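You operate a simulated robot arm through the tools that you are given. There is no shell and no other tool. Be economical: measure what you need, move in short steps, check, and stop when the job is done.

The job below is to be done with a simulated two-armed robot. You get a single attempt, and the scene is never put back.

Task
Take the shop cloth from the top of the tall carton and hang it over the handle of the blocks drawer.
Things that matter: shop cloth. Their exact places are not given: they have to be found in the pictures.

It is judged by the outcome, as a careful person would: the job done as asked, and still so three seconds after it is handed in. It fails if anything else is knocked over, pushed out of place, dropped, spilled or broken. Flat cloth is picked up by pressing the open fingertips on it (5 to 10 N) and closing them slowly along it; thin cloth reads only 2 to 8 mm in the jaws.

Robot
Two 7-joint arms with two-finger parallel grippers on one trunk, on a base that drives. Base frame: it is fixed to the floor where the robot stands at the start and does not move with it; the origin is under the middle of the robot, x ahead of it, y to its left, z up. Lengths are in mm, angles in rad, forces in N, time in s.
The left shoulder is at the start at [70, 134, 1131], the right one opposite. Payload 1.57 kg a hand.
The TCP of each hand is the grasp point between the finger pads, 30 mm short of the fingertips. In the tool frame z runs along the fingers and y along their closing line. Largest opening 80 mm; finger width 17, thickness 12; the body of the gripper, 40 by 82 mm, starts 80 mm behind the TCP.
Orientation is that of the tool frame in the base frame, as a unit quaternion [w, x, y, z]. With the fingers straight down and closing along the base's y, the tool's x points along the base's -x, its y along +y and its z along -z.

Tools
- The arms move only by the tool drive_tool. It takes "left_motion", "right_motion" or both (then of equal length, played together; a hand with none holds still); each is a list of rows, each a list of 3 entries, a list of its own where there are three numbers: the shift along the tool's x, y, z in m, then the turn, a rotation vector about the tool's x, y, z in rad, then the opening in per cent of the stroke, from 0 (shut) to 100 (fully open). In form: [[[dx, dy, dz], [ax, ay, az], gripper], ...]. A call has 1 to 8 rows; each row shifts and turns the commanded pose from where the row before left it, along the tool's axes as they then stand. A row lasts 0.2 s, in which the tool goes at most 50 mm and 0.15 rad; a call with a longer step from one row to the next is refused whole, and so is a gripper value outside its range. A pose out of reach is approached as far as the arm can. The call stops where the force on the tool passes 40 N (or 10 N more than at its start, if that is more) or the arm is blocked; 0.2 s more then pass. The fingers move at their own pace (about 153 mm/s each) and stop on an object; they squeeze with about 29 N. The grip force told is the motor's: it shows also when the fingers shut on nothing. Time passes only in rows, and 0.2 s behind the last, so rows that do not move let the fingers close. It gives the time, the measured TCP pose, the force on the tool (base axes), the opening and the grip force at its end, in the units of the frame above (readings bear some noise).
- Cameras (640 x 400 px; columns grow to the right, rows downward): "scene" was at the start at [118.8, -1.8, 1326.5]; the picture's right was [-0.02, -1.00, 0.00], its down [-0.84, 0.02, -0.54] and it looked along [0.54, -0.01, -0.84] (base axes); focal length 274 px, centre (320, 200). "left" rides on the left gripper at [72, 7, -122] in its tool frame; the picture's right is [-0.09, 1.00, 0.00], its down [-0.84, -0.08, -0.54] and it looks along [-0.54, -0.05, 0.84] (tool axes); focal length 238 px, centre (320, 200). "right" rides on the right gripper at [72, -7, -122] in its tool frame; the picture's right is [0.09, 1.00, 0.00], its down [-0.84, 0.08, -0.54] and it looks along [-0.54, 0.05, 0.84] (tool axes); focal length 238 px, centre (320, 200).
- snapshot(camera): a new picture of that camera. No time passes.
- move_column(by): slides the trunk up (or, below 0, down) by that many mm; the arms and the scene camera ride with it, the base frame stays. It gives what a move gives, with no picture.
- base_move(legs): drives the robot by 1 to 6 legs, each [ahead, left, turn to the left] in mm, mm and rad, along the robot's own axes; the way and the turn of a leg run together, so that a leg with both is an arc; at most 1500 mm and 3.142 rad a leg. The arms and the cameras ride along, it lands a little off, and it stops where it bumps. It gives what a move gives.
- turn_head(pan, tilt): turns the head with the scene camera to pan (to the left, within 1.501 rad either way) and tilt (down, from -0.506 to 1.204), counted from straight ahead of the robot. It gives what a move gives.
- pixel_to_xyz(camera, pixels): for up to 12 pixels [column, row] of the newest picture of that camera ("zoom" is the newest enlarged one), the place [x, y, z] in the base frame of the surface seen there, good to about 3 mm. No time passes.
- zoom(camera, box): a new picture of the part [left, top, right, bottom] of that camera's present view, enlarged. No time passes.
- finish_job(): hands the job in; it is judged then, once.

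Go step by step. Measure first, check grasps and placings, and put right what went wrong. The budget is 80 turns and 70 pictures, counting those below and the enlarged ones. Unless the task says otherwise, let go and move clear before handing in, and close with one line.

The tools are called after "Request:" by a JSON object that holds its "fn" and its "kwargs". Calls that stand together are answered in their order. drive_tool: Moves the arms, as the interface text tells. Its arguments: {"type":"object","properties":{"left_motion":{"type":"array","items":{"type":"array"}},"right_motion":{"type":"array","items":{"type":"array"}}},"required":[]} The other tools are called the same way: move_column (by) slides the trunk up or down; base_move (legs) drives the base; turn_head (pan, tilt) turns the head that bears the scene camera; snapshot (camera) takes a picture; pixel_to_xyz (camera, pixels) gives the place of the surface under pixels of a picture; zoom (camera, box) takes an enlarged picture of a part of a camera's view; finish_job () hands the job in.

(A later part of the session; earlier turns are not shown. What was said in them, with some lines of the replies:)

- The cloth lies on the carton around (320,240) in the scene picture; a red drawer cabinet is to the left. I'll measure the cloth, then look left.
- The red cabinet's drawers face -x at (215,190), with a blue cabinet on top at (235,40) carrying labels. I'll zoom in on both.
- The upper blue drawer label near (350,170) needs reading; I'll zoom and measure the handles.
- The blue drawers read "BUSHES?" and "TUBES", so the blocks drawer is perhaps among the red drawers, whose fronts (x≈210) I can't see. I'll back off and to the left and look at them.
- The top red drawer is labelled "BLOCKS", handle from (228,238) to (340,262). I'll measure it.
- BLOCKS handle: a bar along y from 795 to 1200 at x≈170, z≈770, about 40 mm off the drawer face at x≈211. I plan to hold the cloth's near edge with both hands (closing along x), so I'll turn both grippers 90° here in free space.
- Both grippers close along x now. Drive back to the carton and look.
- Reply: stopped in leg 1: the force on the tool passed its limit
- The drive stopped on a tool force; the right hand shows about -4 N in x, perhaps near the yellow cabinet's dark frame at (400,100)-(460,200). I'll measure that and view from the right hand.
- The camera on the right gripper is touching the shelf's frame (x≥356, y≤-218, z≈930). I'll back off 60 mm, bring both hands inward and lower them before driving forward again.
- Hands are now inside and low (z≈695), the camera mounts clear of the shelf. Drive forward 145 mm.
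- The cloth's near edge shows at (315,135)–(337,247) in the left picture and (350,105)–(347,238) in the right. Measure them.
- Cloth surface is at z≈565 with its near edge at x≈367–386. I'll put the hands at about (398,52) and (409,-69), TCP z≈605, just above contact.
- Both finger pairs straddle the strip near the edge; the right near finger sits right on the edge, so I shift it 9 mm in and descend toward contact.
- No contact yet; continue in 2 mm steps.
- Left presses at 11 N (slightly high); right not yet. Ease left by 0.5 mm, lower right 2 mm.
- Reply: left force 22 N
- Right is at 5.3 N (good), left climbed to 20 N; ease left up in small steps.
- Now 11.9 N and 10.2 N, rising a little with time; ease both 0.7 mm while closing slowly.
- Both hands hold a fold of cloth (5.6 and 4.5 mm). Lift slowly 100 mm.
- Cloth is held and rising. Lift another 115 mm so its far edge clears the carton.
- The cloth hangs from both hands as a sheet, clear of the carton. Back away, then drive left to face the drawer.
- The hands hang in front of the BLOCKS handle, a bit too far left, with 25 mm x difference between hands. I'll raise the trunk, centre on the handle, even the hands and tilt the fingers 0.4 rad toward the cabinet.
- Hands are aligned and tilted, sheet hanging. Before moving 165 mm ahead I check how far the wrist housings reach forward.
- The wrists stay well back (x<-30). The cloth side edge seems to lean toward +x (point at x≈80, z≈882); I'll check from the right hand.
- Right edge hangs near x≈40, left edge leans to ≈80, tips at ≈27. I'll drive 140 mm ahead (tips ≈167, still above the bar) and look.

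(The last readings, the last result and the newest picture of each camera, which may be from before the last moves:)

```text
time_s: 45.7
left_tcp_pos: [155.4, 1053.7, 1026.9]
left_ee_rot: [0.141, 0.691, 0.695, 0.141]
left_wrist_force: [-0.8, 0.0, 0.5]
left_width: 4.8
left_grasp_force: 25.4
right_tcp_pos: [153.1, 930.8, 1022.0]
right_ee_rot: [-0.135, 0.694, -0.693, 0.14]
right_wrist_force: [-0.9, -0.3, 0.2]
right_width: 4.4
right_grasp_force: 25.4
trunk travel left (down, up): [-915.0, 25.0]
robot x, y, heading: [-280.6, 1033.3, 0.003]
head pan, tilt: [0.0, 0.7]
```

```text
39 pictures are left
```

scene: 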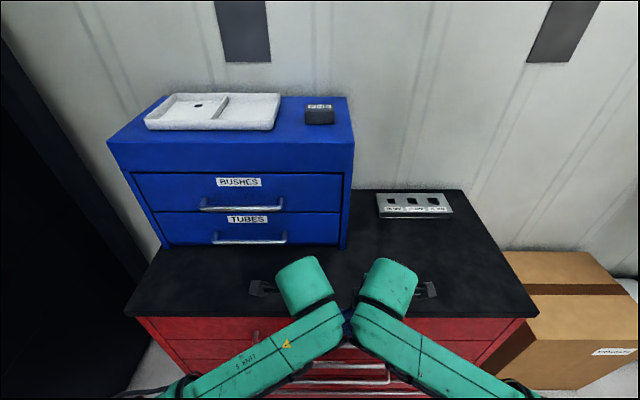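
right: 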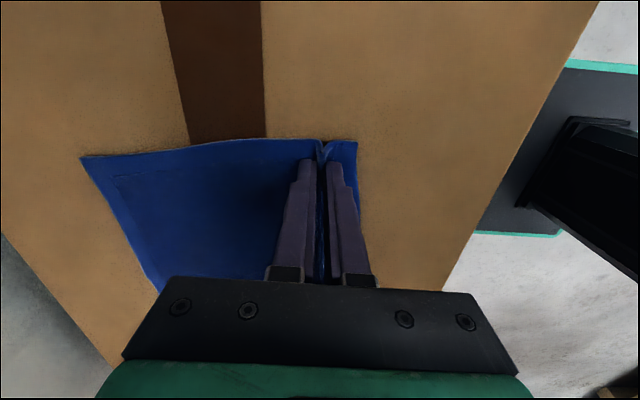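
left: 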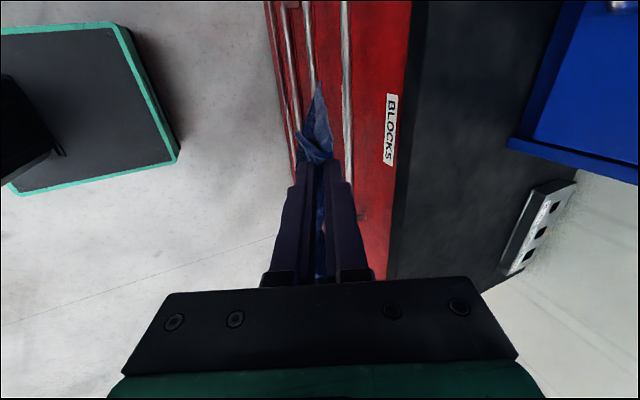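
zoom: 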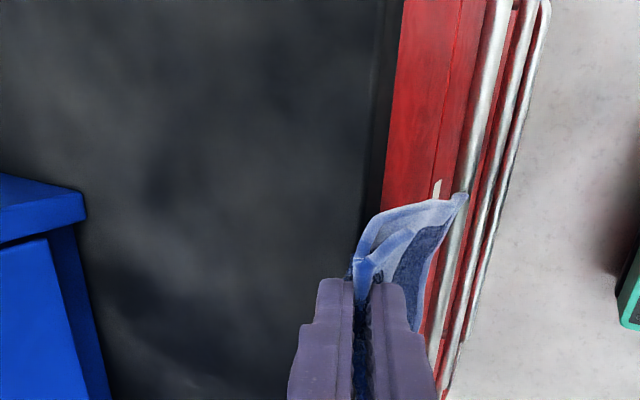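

The cloth is swung back just after the drive. Wait for it to settle and look again.

Request:
{"fn": "drive_tool", "kwargs": {"left_motion": [[[0, 0, 0], [0, 0, 0], 0], [[0, 0, 0], [0, 0, 0], 0], [[0, 0, 0], [0, 0, 0], 0], [[0, 0, 0], [0, 0, 0], 0], [[0, 0, 0], [0, 0, 0], 0], [[0, 0, 0], [0, 0, 0], 0], [[0, 0, 0], [0, 0, 0], 0], [[0, 0, 0], [0, 0, 0], 0]]}}

Request:
{"fn": "zoom", "kwargs": {"camera": "right", "box": [180, 20, 420, 220]}}

Request:
{"fn": "zoom", "kwargs": {"camera": "left", "box": [220, 20, 460, 220]}}

```text
time_s: 47.5
left_tcp_pos: [157.7, 1053.7, 1026.7]
left_ee_rot: [0.14, 0.692, 0.695, 0.14]
left_wrist_force: [0.3, 0.9, 0.0]
left_width: 4.5
left_grasp_force: 25.0
right_tcp_pos: [155.9, 930.8, 1020.9]
right_ee_rot: [-0.134, 0.694, -0.694, 0.138]
right_wrist_force: [-0.6, 1.0, 0.2]
right_width: 4.3
right_grasp_force: 24.5
trunk travel left (down, up): [-915.0, 25.0]
robot x, y, heading: [-277.0, 1027.0, 0.003]
head pan, tilt: [0.0, 0.7]
```

```text
2.00 times, centred on (300, 120) of right
```

zoom: 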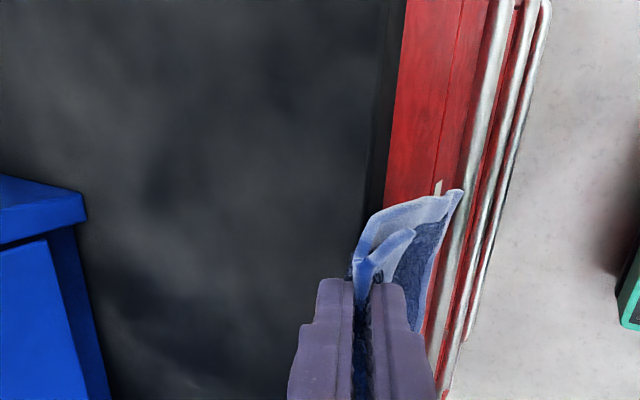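

```text
2.00 times, centred on (340, 120) of left
```

zoom: 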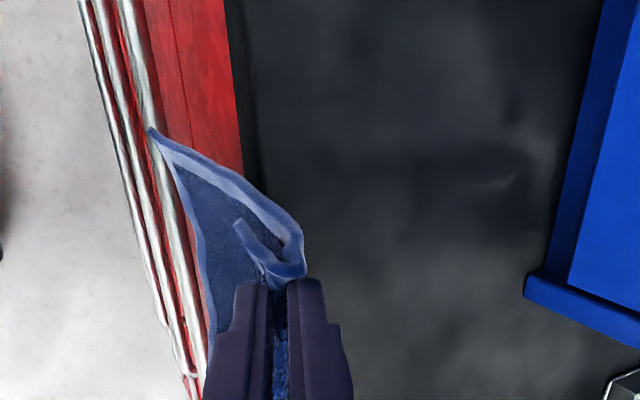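

Request:
{"fn": "pixel_to_xyz", "kwargs": {"camera": "zoom", "pixels": [[152, 132], [165, 145], [190, 160], [230, 190], [270, 220], [295, 250], [200, 250], [207, 300], [215, 320], [215, 240], [180, 175]]}}

```text
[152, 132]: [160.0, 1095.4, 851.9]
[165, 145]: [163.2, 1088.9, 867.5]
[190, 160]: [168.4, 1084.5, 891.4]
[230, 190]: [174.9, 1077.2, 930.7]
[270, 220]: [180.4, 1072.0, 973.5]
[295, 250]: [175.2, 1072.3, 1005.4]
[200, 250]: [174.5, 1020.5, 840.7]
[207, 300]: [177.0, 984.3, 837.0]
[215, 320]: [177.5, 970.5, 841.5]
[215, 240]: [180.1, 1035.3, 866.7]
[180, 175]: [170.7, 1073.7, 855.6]
```

Settled: bottom edge at z≈840, corners at x≈160, middle at 177; the bar is at 165–180. I'll move the hands +25 mm in x so the edge hangs behind the bar, then check.

Request:
{"fn": "drive_tool", "kwargs": {"left_motion": [[[0, 0.012, 0.005], [0, 0, 0], 0], [[0, 0.011, 0.005], [0, 0, 0], 0], [[0, 0, 0], [0, 0, 0], 0], [[0, 0, 0], [0, 0, 0], 0], [[0, 0, 0], [0, 0, 0], 0], [[0, 0, 0], [0, 0, 0], 0], [[0, 0, 0], [0, 0, 0], 0]], "right_motion": [[[0, -0.012, 0.005], [0, 0, 0], 0], [[0, -0.011, 0.005], [0, 0, 0], 0], [[0, 0, 0], [0, 0, 0], 0], [[0, 0, 0], [0, 0, 0], 0], [[0, 0, 0], [0, 0, 0], 0], [[0, 0, 0], [0, 0, 0], 0], [[0, 0, 0], [0, 0, 0], 0]]}}

Request:
{"fn": "move_column", "kwargs": {"by": -45}}

Request:
{"fn": "zoom", "kwargs": {"camera": "right", "box": [200, 20, 440, 220]}}

Request:
{"fn": "zoom", "kwargs": {"camera": "left", "box": [200, 20, 440, 220]}}

```text
time_s: 49.1
left_tcp_pos: [182.5, 1053.0, 1024.7]
left_ee_rot: [0.139, 0.691, 0.695, 0.141]
left_wrist_force: [-0.4, 0.7, -0.8]
left_width: 4.5
left_grasp_force: 24.9
right_tcp_pos: [182.1, 929.6, 1018.6]
right_ee_rot: [-0.135, 0.695, -0.693, 0.139]
right_wrist_force: [-0.3, -0.2, 0.1]
right_width: 4.4
right_grasp_force: 25.2
trunk travel left (down, up): [-915.0, 25.0]
robot x, y, heading: [-278.1, 1028.7, 0.004]
head pan, tilt: [0.0, 0.7]
```

```text
time_s: 50.0
left_tcp_pos: [181.8, 1053.2, 980.6]
left_ee_rot: [0.141, 0.691, 0.695, 0.14]
left_wrist_force: [-0.3, 0.2, 0.0]
left_width: 4.8
left_grasp_force: 25.0
right_tcp_pos: [180.1, 929.2, 973.2]
right_ee_rot: [-0.134, 0.694, -0.693, 0.139]
right_wrist_force: [0.2, -1.1, -1.3]
right_width: 4.3
right_grasp_force: 25.4
trunk travel left (down, up): [-870.0, 70.0]
robot x, y, heading: [-279.2, 1033.7, 0.007]
head pan, tilt: [0.0, 0.7]
```

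```text
2.00 times, centred on (320, 120) of right
```

zoom: 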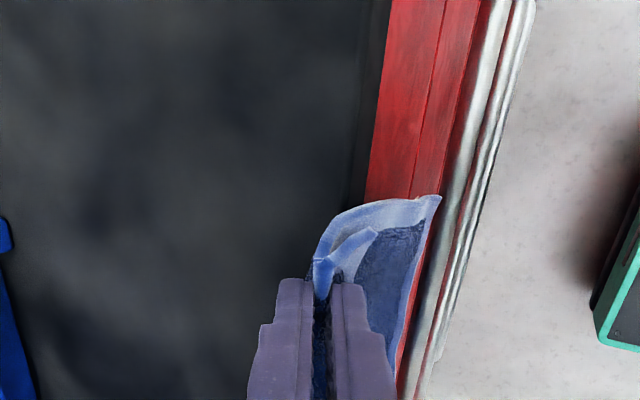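

```text
2.00 times, centred on (320, 120) of left
```

zoom: 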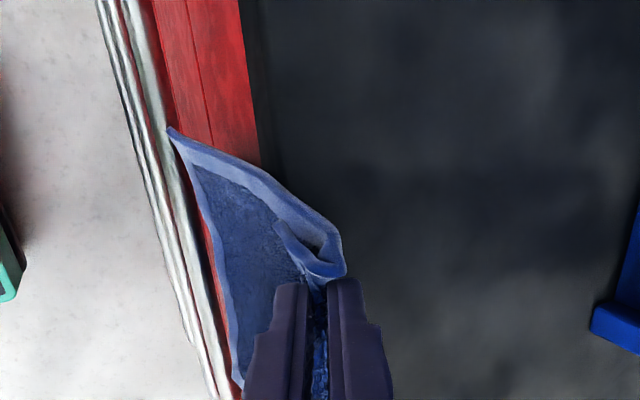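

Request:
{"fn": "pixel_to_xyz", "kwargs": {"camera": "zoom", "pixels": [[170, 132], [185, 147], [205, 240], [215, 270], [235, 370], [160, 90], [190, 260], [210, 330], [250, 110], [155, 70]]}}

```text
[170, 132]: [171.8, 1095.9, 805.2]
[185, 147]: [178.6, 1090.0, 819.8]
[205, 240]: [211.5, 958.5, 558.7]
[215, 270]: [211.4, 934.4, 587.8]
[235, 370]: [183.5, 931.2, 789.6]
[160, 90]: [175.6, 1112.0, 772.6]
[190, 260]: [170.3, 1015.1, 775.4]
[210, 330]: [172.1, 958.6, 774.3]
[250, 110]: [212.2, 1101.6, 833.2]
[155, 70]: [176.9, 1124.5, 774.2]
```

The left corner (x≈172, z≈805) would still land on the bar; shift both hands another 14 mm in x, settle, then lower 45 mm (fingertips stay above the counter top).

Request:
{"fn": "drive_tool", "kwargs": {"left_motion": [[[0, 0.007, 0.003], [0, 0, 0], 0], [[0, 0.007, 0.003], [0, 0, 0], 0], [[0, 0, 0], [0, 0, 0], 0], [[0, 0, 0], [0, 0, 0], 0], [[0, 0, 0], [0, 0, 0], 0], [[0, 0, 0], [0, 0, 0], 0], [[0, 0, 0], [0, 0, 0], 0]], "right_motion": [[[0, -0.007, 0.0], [0, 0, 0], 0], [[0, -0.007, 0.0], [0, 0, 0], 0], [[0, 0, 0], [0, 0, 0], 0], [[0, 0, 0], [0, 0, 0], 0], [[0, 0, 0], [0, 0, 0], 0], [[0, 0, 0], [0, 0, 0], 0], [[0, 0, 0], [0, 0, 0], 0]]}}

Request:
{"fn": "zoom", "kwargs": {"camera": "left", "box": [200, 20, 440, 220]}}

Request:
{"fn": "move_column", "kwargs": {"by": -45}}

Request:
{"fn": "zoom", "kwargs": {"camera": "right", "box": [200, 20, 440, 220]}}

Request:
{"fn": "zoom", "kwargs": {"camera": "left", "box": [200, 20, 440, 220]}}

```text
time_s: 51.6
left_tcp_pos: [198.1, 1053.2, 978.6]
left_ee_rot: [0.139, 0.692, 0.695, 0.14]
left_wrist_force: [0.9, -0.4, -0.1]
left_width: 4.8
left_grasp_force: 25.2
right_tcp_pos: [194.2, 928.8, 979.5]
right_ee_rot: [-0.134, 0.694, -0.694, 0.14]
right_wrist_force: [-0.1, -0.2, -0.3]
right_width: 3.9
right_grasp_force: 24.4
trunk travel left (down, up): [-870.0, 70.0]
robot x, y, heading: [-276.7, 1029.0, 0.003]
head pan, tilt: [0.0, 0.7]
```

```text
2.00 times, centred on (320, 120) of left
```

zoom: 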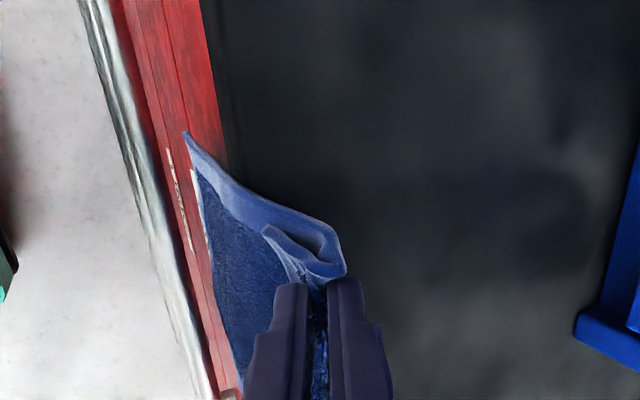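

```text
time_s: 52.5
left_tcp_pos: [197.1, 1053.4, 935.6]
left_ee_rot: [0.141, 0.69, 0.695, 0.143]
left_wrist_force: [-1.7, 3.3, 14.0]
left_width: 4.7
left_grasp_force: 25.5
right_tcp_pos: [191.8, 929.9, 935.2]
right_ee_rot: [-0.135, 0.694, -0.694, 0.14]
right_wrist_force: [-1.2, -1.6, 1.4]
right_width: 4.4
right_grasp_force: 25.0
trunk travel left (down, up): [-825.0, 115.0]
robot x, y, heading: [-279.9, 1028.8, 0.004]
head pan, tilt: [0.0, 0.7]
```

```text
2.00 times, centred on (320, 120) of right
```

zoom: 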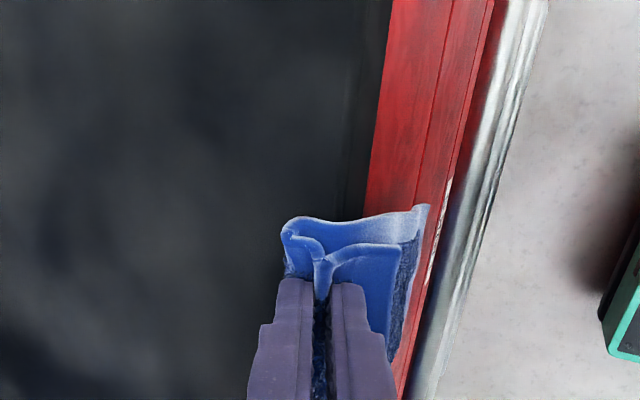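

```text
2.00 times, centred on (320, 120) of left
```

zoom: 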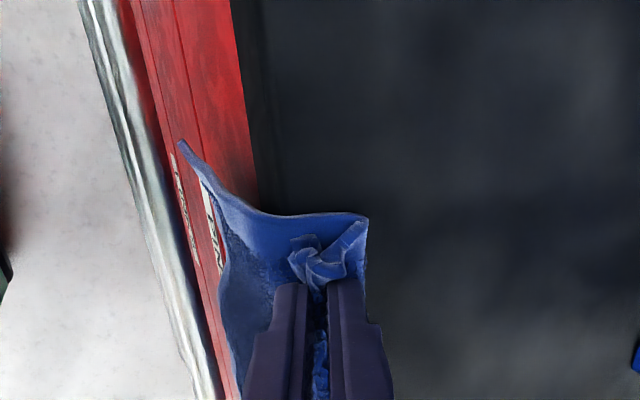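

Left shows 14 N: its fingertip touches the counter top; the cloth's lower edge is now between bar and drawer face. Lift 5 mm and bring the hands back 23 mm so the fingers clear the counter edge while the cloth stays behind the bar.

Request:
{"fn": "drive_tool", "kwargs": {"left_motion": [[[0, 0.002, -0.005], [0, 0, 0], 0], [[0, -0.007, -0.003], [0, 0, 0], 0], [[0, -0.007, -0.003], [0, 0, 0], 0], [[0, -0.007, -0.003], [0, 0, 0], 0], [[0, 0, 0], [0, 0, 0], 0], [[0, 0, 0], [0, 0, 0], 0], [[0, 0, 0], [0, 0, 0], 0]], "right_motion": [[[0, -0.002, -0.005], [0, 0, 0], 0], [[0, 0.007, -0.003], [0, 0, 0], 0], [[0, 0.006, -0.003], [0, 0, 0], 0], [[0, 0.006, -0.003], [0, 0, 0], 0], [[0, 0, 0], [0, 0, 0], 0], [[0, 0, 0], [0, 0, 0], 0], [[0, 0, 0], [0, 0, 0], 0]]}}

Request:
{"fn": "zoom", "kwargs": {"camera": "right", "box": [200, 20, 440, 220]}}

Request:
{"fn": "zoom", "kwargs": {"camera": "left", "box": [200, 20, 440, 220]}}

```text
time_s: 54.1
left_tcp_pos: [174.5, 1053.9, 938.6]
left_ee_rot: [0.14, 0.692, 0.694, 0.141]
left_wrist_force: [0.7, 1.0, 0.1]
left_width: 4.5
left_grasp_force: 25.6
right_tcp_pos: [171.9, 927.9, 940.5]
right_ee_rot: [-0.134, 0.694, -0.694, 0.139]
right_wrist_force: [0.4, 0.1, 0.4]
right_width: 4.4
right_grasp_force: 25.2
trunk travel left (down, up): [-825.0, 115.0]
robot x, y, heading: [-280.0, 1024.9, 0.0]
head pan, tilt: [0.0, 0.7]
```

```text
2.00 times, centred on (320, 120) of right
```

zoom: 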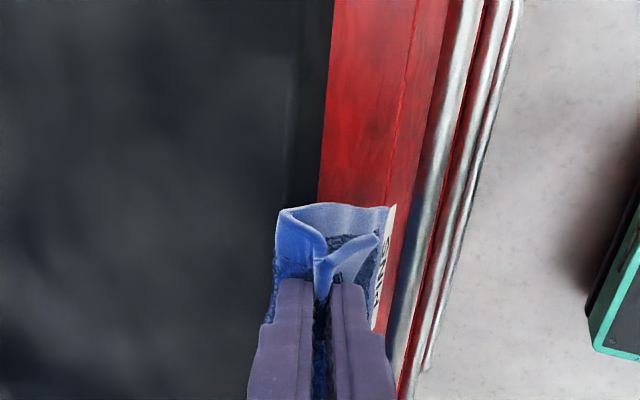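

```text
2.00 times, centred on (320, 120) of left
```

zoom: 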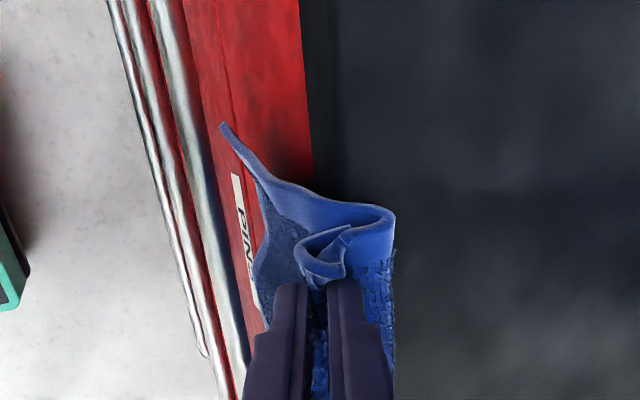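

A fold of cloth bulges over the counter top, while the lower edge hangs behind the bar. Measure the edges.

Request:
{"fn": "pixel_to_xyz", "kwargs": {"camera": "zoom", "pixels": [[223, 128], [240, 150], [260, 180], [300, 200], [350, 215], [388, 215], [258, 270], [265, 220], [385, 270], [215, 180], [240, 320]]}}

```text
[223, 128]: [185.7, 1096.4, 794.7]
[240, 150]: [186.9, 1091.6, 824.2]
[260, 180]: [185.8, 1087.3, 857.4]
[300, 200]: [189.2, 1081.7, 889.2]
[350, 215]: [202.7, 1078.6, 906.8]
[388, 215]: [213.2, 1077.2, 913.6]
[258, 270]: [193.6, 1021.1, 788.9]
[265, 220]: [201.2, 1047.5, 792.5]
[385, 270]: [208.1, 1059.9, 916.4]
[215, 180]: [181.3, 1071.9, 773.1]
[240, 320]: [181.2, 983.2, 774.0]
```

The lower edge (x≈186–200, z≈790) is just behind the bar's back (≈181), with a small bulge over the counter edge at x≈213. Lower 30 mm and look.

Request:
{"fn": "move_column", "kwargs": {"by": -30}}

Request:
{"fn": "zoom", "kwargs": {"camera": "right", "box": [200, 20, 440, 220]}}

Request:
{"fn": "zoom", "kwargs": {"camera": "left", "box": [200, 20, 440, 220]}}

Request:
{"fn": "pixel_to_xyz", "kwargs": {"camera": "zoom", "pixels": [[223, 128], [240, 150], [260, 180], [300, 200], [350, 215], [388, 215], [258, 270], [265, 220], [385, 270], [215, 180], [240, 320]]}}

```text
time_s: 54.8
left_tcp_pos: [172.0, 1053.8, 911.1]
left_ee_rot: [0.14, 0.692, 0.694, 0.141]
left_wrist_force: [-4.7, -0.3, -0.3]
left_width: 4.7
left_grasp_force: 25.4
right_tcp_pos: [169.2, 928.3, 911.0]
right_ee_rot: [-0.135, 0.694, -0.693, 0.14]
right_wrist_force: [0.8, 0.6, -0.2]
right_width: 4.0
right_grasp_force: 24.6
trunk travel left (down, up): [-795.0, 145.0]
robot x, y, heading: [-276.6, 1025.9, 0.004]
head pan, tilt: [0.0, 0.7]
```

```text
2.00 times, centred on (320, 120) of right
```

zoom: 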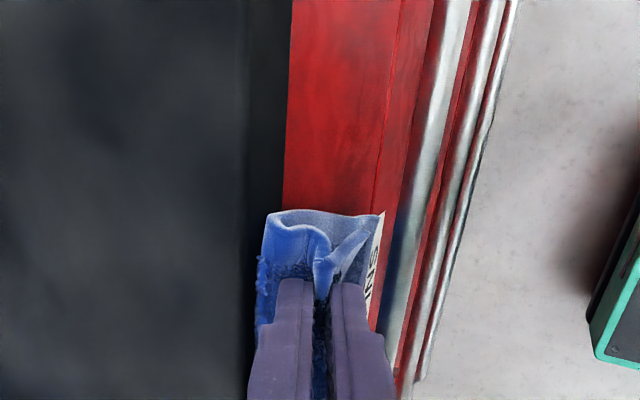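

```text
2.00 times, centred on (320, 120) of left
```

zoom: 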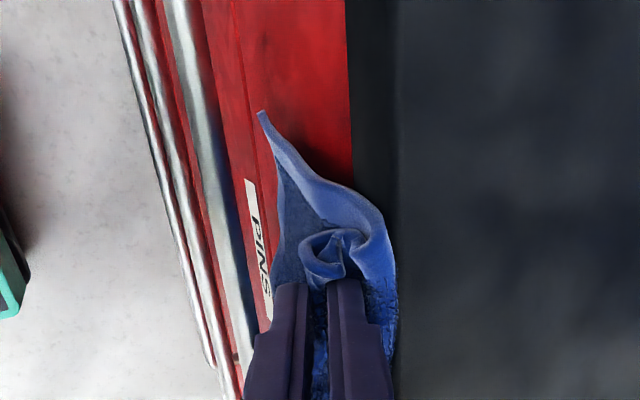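

```text
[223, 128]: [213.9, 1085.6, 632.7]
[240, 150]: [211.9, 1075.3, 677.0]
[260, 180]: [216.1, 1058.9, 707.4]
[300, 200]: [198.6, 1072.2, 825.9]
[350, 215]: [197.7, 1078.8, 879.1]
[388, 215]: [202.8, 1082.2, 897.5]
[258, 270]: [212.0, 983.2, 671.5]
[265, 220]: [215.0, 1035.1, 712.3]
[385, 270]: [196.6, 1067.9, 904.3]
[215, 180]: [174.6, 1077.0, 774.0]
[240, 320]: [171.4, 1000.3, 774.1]
```

The bulge slipped off the counter and the sheet now hangs in front of the face, behind the bar. Lower another 45 mm.

Request:
{"fn": "move_column", "kwargs": {"by": -45}}

Request:
{"fn": "zoom", "kwargs": {"camera": "right", "box": [200, 20, 440, 220]}}

Request:
{"fn": "zoom", "kwargs": {"camera": "left", "box": [200, 20, 440, 220]}}

Request:
{"fn": "pixel_to_xyz", "kwargs": {"camera": "zoom", "pixels": [[280, 130], [290, 150], [295, 180], [320, 180], [350, 215], [388, 215], [285, 250], [275, 220], [380, 270], [245, 180], [260, 300]]}}

```text
time_s: 55.7
left_tcp_pos: [172.8, 1052.9, 865.7]
left_ee_rot: [0.141, 0.691, 0.695, 0.142]
left_wrist_force: [0.1, 0.0, 0.2]
left_width: 4.7
left_grasp_force: 24.9
right_tcp_pos: [170.1, 927.6, 866.0]
right_ee_rot: [-0.134, 0.694, -0.693, 0.14]
right_wrist_force: [0.3, 0.0, -0.1]
right_width: 4.0
right_grasp_force: 24.8
trunk travel left (down, up): [-750.0, 190.0]
robot x, y, heading: [-278.3, 1030.3, 0.002]
head pan, tilt: [0.0, 0.7]
```

```text
2.00 times, centred on (320, 120) of right
```

zoom: 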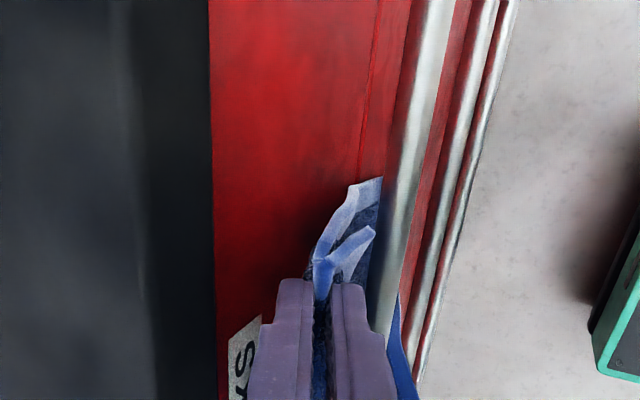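

```text
2.00 times, centred on (320, 120) of left
```

zoom: 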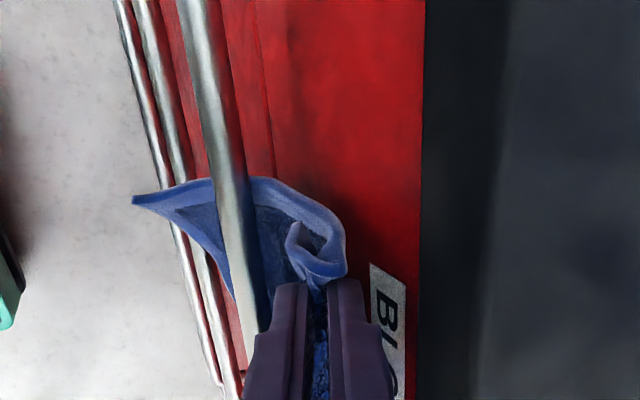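

```text
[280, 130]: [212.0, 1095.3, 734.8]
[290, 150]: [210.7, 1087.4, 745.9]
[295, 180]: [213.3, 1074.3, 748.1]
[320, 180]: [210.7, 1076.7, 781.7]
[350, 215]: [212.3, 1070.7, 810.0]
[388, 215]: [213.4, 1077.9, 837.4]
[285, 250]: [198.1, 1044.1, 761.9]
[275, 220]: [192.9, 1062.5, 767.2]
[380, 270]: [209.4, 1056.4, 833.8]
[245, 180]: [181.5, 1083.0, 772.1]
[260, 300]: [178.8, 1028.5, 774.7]
```

The cloth now passes behind the bar and its lower part comes out beneath. Bring the hands forward over the bar and down in an arc of about 62 mm so the top half folds over the front.

Request:
{"fn": "drive_tool", "kwargs": {"left_motion": [[[0, -0.016, -0.005], [0, 0, 0], 0], [[0, -0.0165, -0.0055], [0, 0, 0], 0], [[0, -0.0187, 0.0057], [0, 0, 0], 0], [[0, -0.0187, 0.0057], [0, 0, 0], 0], [[0, -0.0105, 0.0145], [0, 0, 0], 0], [[0, -0.0105, 0.0145], [0, 0, 0], 0], [[0, 0, 0], [0, 0, 0], 0], [[0, 0, 0], [0, 0, 0], 0]], "right_motion": [[[0, 0.016, -0.005], [0, 0, 0], 0], [[0, 0.0165, -0.0055], [0, 0, 0], 0], [[0, 0.0187, 0.0057], [0, 0, 0], 0], [[0, 0.0187, 0.0057], [0, 0, 0], 0], [[0, 0.0105, 0.0145], [0, 0, 0], 0], [[0, 0.0105, 0.0145], [0, 0, 0], 0], [[0, 0, 0], [0, 0, 0], 0], [[0, 0, 0], [0, 0, 0], 0]]}}

Request:
{"fn": "zoom", "kwargs": {"camera": "right", "box": [180, 20, 420, 220]}}

Request:
{"fn": "zoom", "kwargs": {"camera": "left", "box": [220, 20, 460, 220]}}

```text
time_s: 57.5
left_tcp_pos: [101.9, 1054.6, 801.6]
left_ee_rot: [0.14, 0.692, 0.694, 0.141]
left_wrist_force: [-0.7, 0.9, 0.0]
left_width: 4.7
left_grasp_force: 25.2
right_tcp_pos: [97.5, 926.8, 801.1]
right_ee_rot: [-0.134, 0.694, -0.694, 0.139]
right_wrist_force: [-0.6, -1.5, 0.7]
right_width: 4.4
right_grasp_force: 25.0
trunk travel left (down, up): [-750.0, 190.0]
robot x, y, heading: [-274.5, 1029.8, 0.006]
head pan, tilt: [0.0, 0.7]
```

```text
2.00 times, centred on (300, 120) of right
```

zoom: 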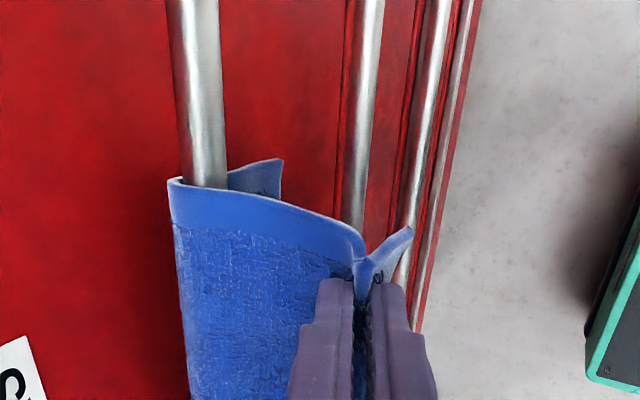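

```text
2.00 times, centred on (340, 120) of left
```

zoom: 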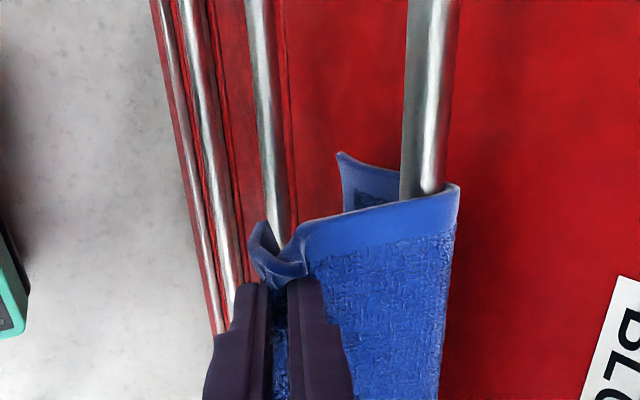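

The cloth is draped cleanly over the bar. Check how much is behind it.

Request:
{"fn": "pixel_to_xyz", "kwargs": {"camera": "zoom", "pixels": [[341, 158], [348, 205], [385, 170], [430, 190], [430, 210], [300, 250], [265, 235], [280, 270]]}}

Request:
{"fn": "drive_tool", "kwargs": {"left_motion": [[[0, -0.002, 0.017], [0, 0, 0], 0], [[0, -0.002, 0.017], [0, 0, 0], 0], [[0, 0, 0], [0, 0, 0], 0]], "right_motion": [[[0, 0.002, 0.017], [0, 0, 0], 0], [[0, 0.002, 0.017], [0, 0, 0], 0], [[0, 0, 0], [0, 0, 0], 0]]}}

Request:
{"fn": "zoom", "kwargs": {"camera": "left", "box": [220, 20, 460, 220]}}

```text
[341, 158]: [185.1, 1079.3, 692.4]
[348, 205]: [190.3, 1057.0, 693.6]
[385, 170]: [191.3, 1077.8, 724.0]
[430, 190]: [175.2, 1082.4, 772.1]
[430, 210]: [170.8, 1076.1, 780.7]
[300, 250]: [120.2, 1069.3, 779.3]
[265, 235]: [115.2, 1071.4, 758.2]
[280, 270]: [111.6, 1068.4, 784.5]
```

```text
time_s: 58.3
left_tcp_pos: [111.9, 1053.2, 768.2]
left_ee_rot: [0.14, 0.691, 0.695, 0.141]
left_wrist_force: [-0.8, -0.5, 0.0]
left_width: 4.6
left_grasp_force: 24.8
right_tcp_pos: [107.3, 928.9, 770.3]
right_ee_rot: [-0.134, 0.694, -0.693, 0.139]
right_wrist_force: [0.1, 0.2, 0.0]
right_width: 4.2
right_grasp_force: 25.0
trunk travel left (down, up): [-750.0, 190.0]
robot x, y, heading: [-277.6, 1030.4, 0.006]
head pan, tilt: [0.0, 0.7]
```

```text
2.00 times, centred on (340, 120) of left
```

zoom: 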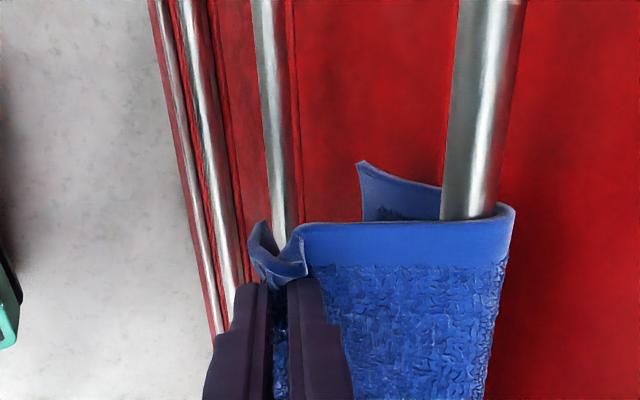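

84 mm hangs behind the bar and roughly 110 in front: balanced. Open slowly, then check.

Request:
{"fn": "drive_tool", "kwargs": {"left_motion": [[[0, 0, 0], [0, 0, 0], 12], [[0, 0, 0], [0, 0, 0], 22], [[0, 0, 0], [0, 0, 0], 32], [[0, 0, 0], [0, 0, 0], 42], [[0, 0, 0], [0, 0, 0], 50], [[0, 0, 0], [0, 0, 0], 50]], "right_motion": [[[0, 0, 0], [0, 0, 0], 12], [[0, 0, 0], [0, 0, 0], 22], [[0, 0, 0], [0, 0, 0], 32], [[0, 0, 0], [0, 0, 0], 42], [[0, 0, 0], [0, 0, 0], 50], [[0, 0, 0], [0, 0, 0], 50]]}}

Request:
{"fn": "zoom", "kwargs": {"camera": "left", "box": [220, 20, 460, 220]}}

Request:
{"fn": "zoom", "kwargs": {"camera": "right", "box": [180, 20, 420, 220]}}

```text
time_s: 59.7
left_tcp_pos: [112.0, 1053.2, 767.0]
left_ee_rot: [0.14, 0.692, 0.695, 0.14]
left_wrist_force: [-0.1, 0.8, 0.1]
left_width: 39.8
left_grasp_force: 0.0
right_tcp_pos: [106.6, 927.6, 770.6]
right_ee_rot: [-0.134, 0.694, -0.693, 0.139]
right_wrist_force: [-0.2, 0.1, 0.3]
right_width: 40.0
right_grasp_force: 0.0
trunk travel left (down, up): [-750.0, 190.0]
robot x, y, heading: [-278.6, 1027.0, 0.005]
head pan, tilt: [0.0, 0.7]
```

```text
2.00 times, centred on (340, 120) of left
```

zoom: 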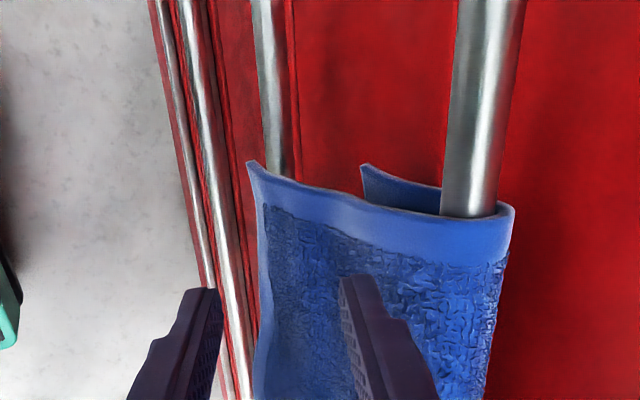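

```text
2.00 times, centred on (300, 120) of right
```

zoom: 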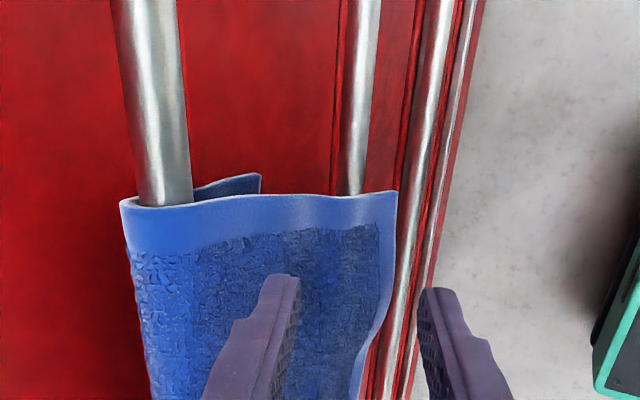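

Released; the cloth hangs on its own. Withdraw along the fingers, then back off and check.

Request:
{"fn": "drive_tool", "kwargs": {"left_motion": [[[0, 0, -0.015], [0, 0, 0], 50], [[0, 0, -0.02], [0, 0, 0], 50], [[0, 0, -0.03], [0, 0, 0], 50], [[0, 0, -0.03], [0, 0, 0], 50]], "right_motion": [[[0, 0, -0.015], [0, 0, 0], 50], [[0, 0, -0.02], [0, 0, 0], 50], [[0, 0, -0.03], [0, 0, 0], 50], [[0, 0, -0.03], [0, 0, 0], 50]]}}

Request:
{"fn": "base_move", "kwargs": {"legs": [[-300, 0, 0]]}}

Request:
{"fn": "drive_tool", "kwargs": {"left_motion": [[[0.04, 0, 0], [0, 0, 0], 50], [[0.04, 0, 0], [0, 0, 0], 50], [[0.04, 0, 0], [0, 0, 0], 50], [[0, 0, 0], [0, 0, 0], 50]], "right_motion": [[[0.04, 0, 0], [0, 0, 0], 50], [[0.04, 0, 0], [0, 0, 0], 50], [[0.04, 0, 0], [0, 0, 0], 50], [[0, 0, 0], [0, 0, 0], 50]]}}

Request:
{"fn": "snapshot", "kwargs": {"camera": "scene"}}

```text
time_s: 60.7
left_tcp_pos: [74.2, 1054.8, 855.5]
left_ee_rot: [0.14, 0.691, 0.695, 0.141]
left_wrist_force: [-0.2, 0.3, 0.7]
left_width: 40.2
left_grasp_force: 0.0
right_tcp_pos: [69.8, 925.9, 858.3]
right_ee_rot: [-0.135, 0.694, -0.693, 0.139]
right_wrist_force: [-0.1, 0.6, 0.4]
right_width: 40.0
right_grasp_force: 0.0
trunk travel left (down, up): [-750.0, 190.0]
robot x, y, heading: [-278.5, 1028.7, 0.003]
head pan, tilt: [0.0, 0.7]
```

```text
time_s: 62.7
left_tcp_pos: [-221.6, 1053.9, 856.1]
left_ee_rot: [0.14, 0.692, 0.694, 0.141]
left_wrist_force: [-0.1, 0.0, -0.3]
left_width: 39.9
left_grasp_force: 0.0
right_tcp_pos: [-225.8, 923.6, 857.8]
right_ee_rot: [0.134, -0.693, 0.695, -0.139]
right_wrist_force: [0.2, -0.1, 1.3]
right_width: 39.9
right_grasp_force: 0.0
trunk travel left (down, up): [-750.0, 190.0]
robot x, y, heading: [-576.5, 1027.8, 0.004]
head pan, tilt: [0.0, 0.7]
```

```text
time_s: 63.7
left_tcp_pos: [-222.5, 1173.0, 855.8]
left_ee_rot: [0.139, 0.692, 0.694, 0.141]
left_wrist_force: [0.0, -0.4, 0.4]
left_width: 40.0
left_grasp_force: 0.0
right_tcp_pos: [-222.9, 803.7, 857.2]
right_ee_rot: [0.134, -0.693, 0.694, -0.14]
right_wrist_force: [-0.2, 0.0, 0.3]
right_width: 40.2
right_grasp_force: 0.1
trunk travel left (down, up): [-750.0, 190.0]
robot x, y, heading: [-576.0, 1025.5, 0.002]
head pan, tilt: [0.0, 0.7]
```

```text
20 pictures are left
```

scene: 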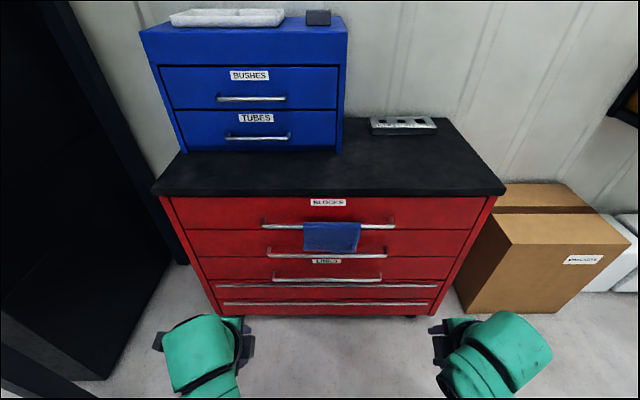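

The cloth hangs on the BLOCKS handle at (332,237). One close look to confirm it is stable.

Request:
{"fn": "zoom", "kwargs": {"camera": "scene", "box": [250, 190, 410, 290]}}

Request:
{"fn": "pixel_to_xyz", "kwargs": {"camera": "zoom", "pixels": [[220, 140], [330, 140], [220, 230], [330, 235], [430, 230], [380, 260]]}}

```text
4.00 times, centred on (330, 240) of scene
```

zoom: 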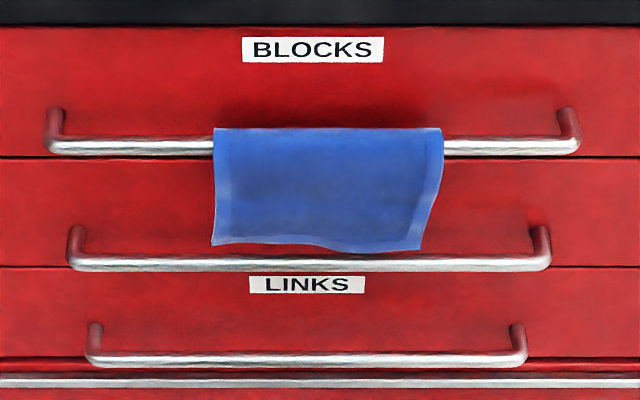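

```text
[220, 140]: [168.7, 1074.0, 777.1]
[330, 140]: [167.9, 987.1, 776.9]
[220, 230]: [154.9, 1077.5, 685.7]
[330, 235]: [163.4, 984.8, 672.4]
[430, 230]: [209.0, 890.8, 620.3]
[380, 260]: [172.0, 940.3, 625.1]
```

The cloth is draped evenly over the BLOCKS handle (about 110 mm in front, about 85 mm when last measured behind), and the hands are clear. Handing in.

Request:
{"fn": "finish_job", "kwargs": {}}

```text
The job is handed in.
```

The shop cloth hangs over the handle of the BLOCKS drawer, both hands have let go, and the robot has backed clear. On the way to the carton, the right gripper's camera touched the frame of the shelf holding the yellow box. I backed off at once, and nothing looked moved in the pictures.
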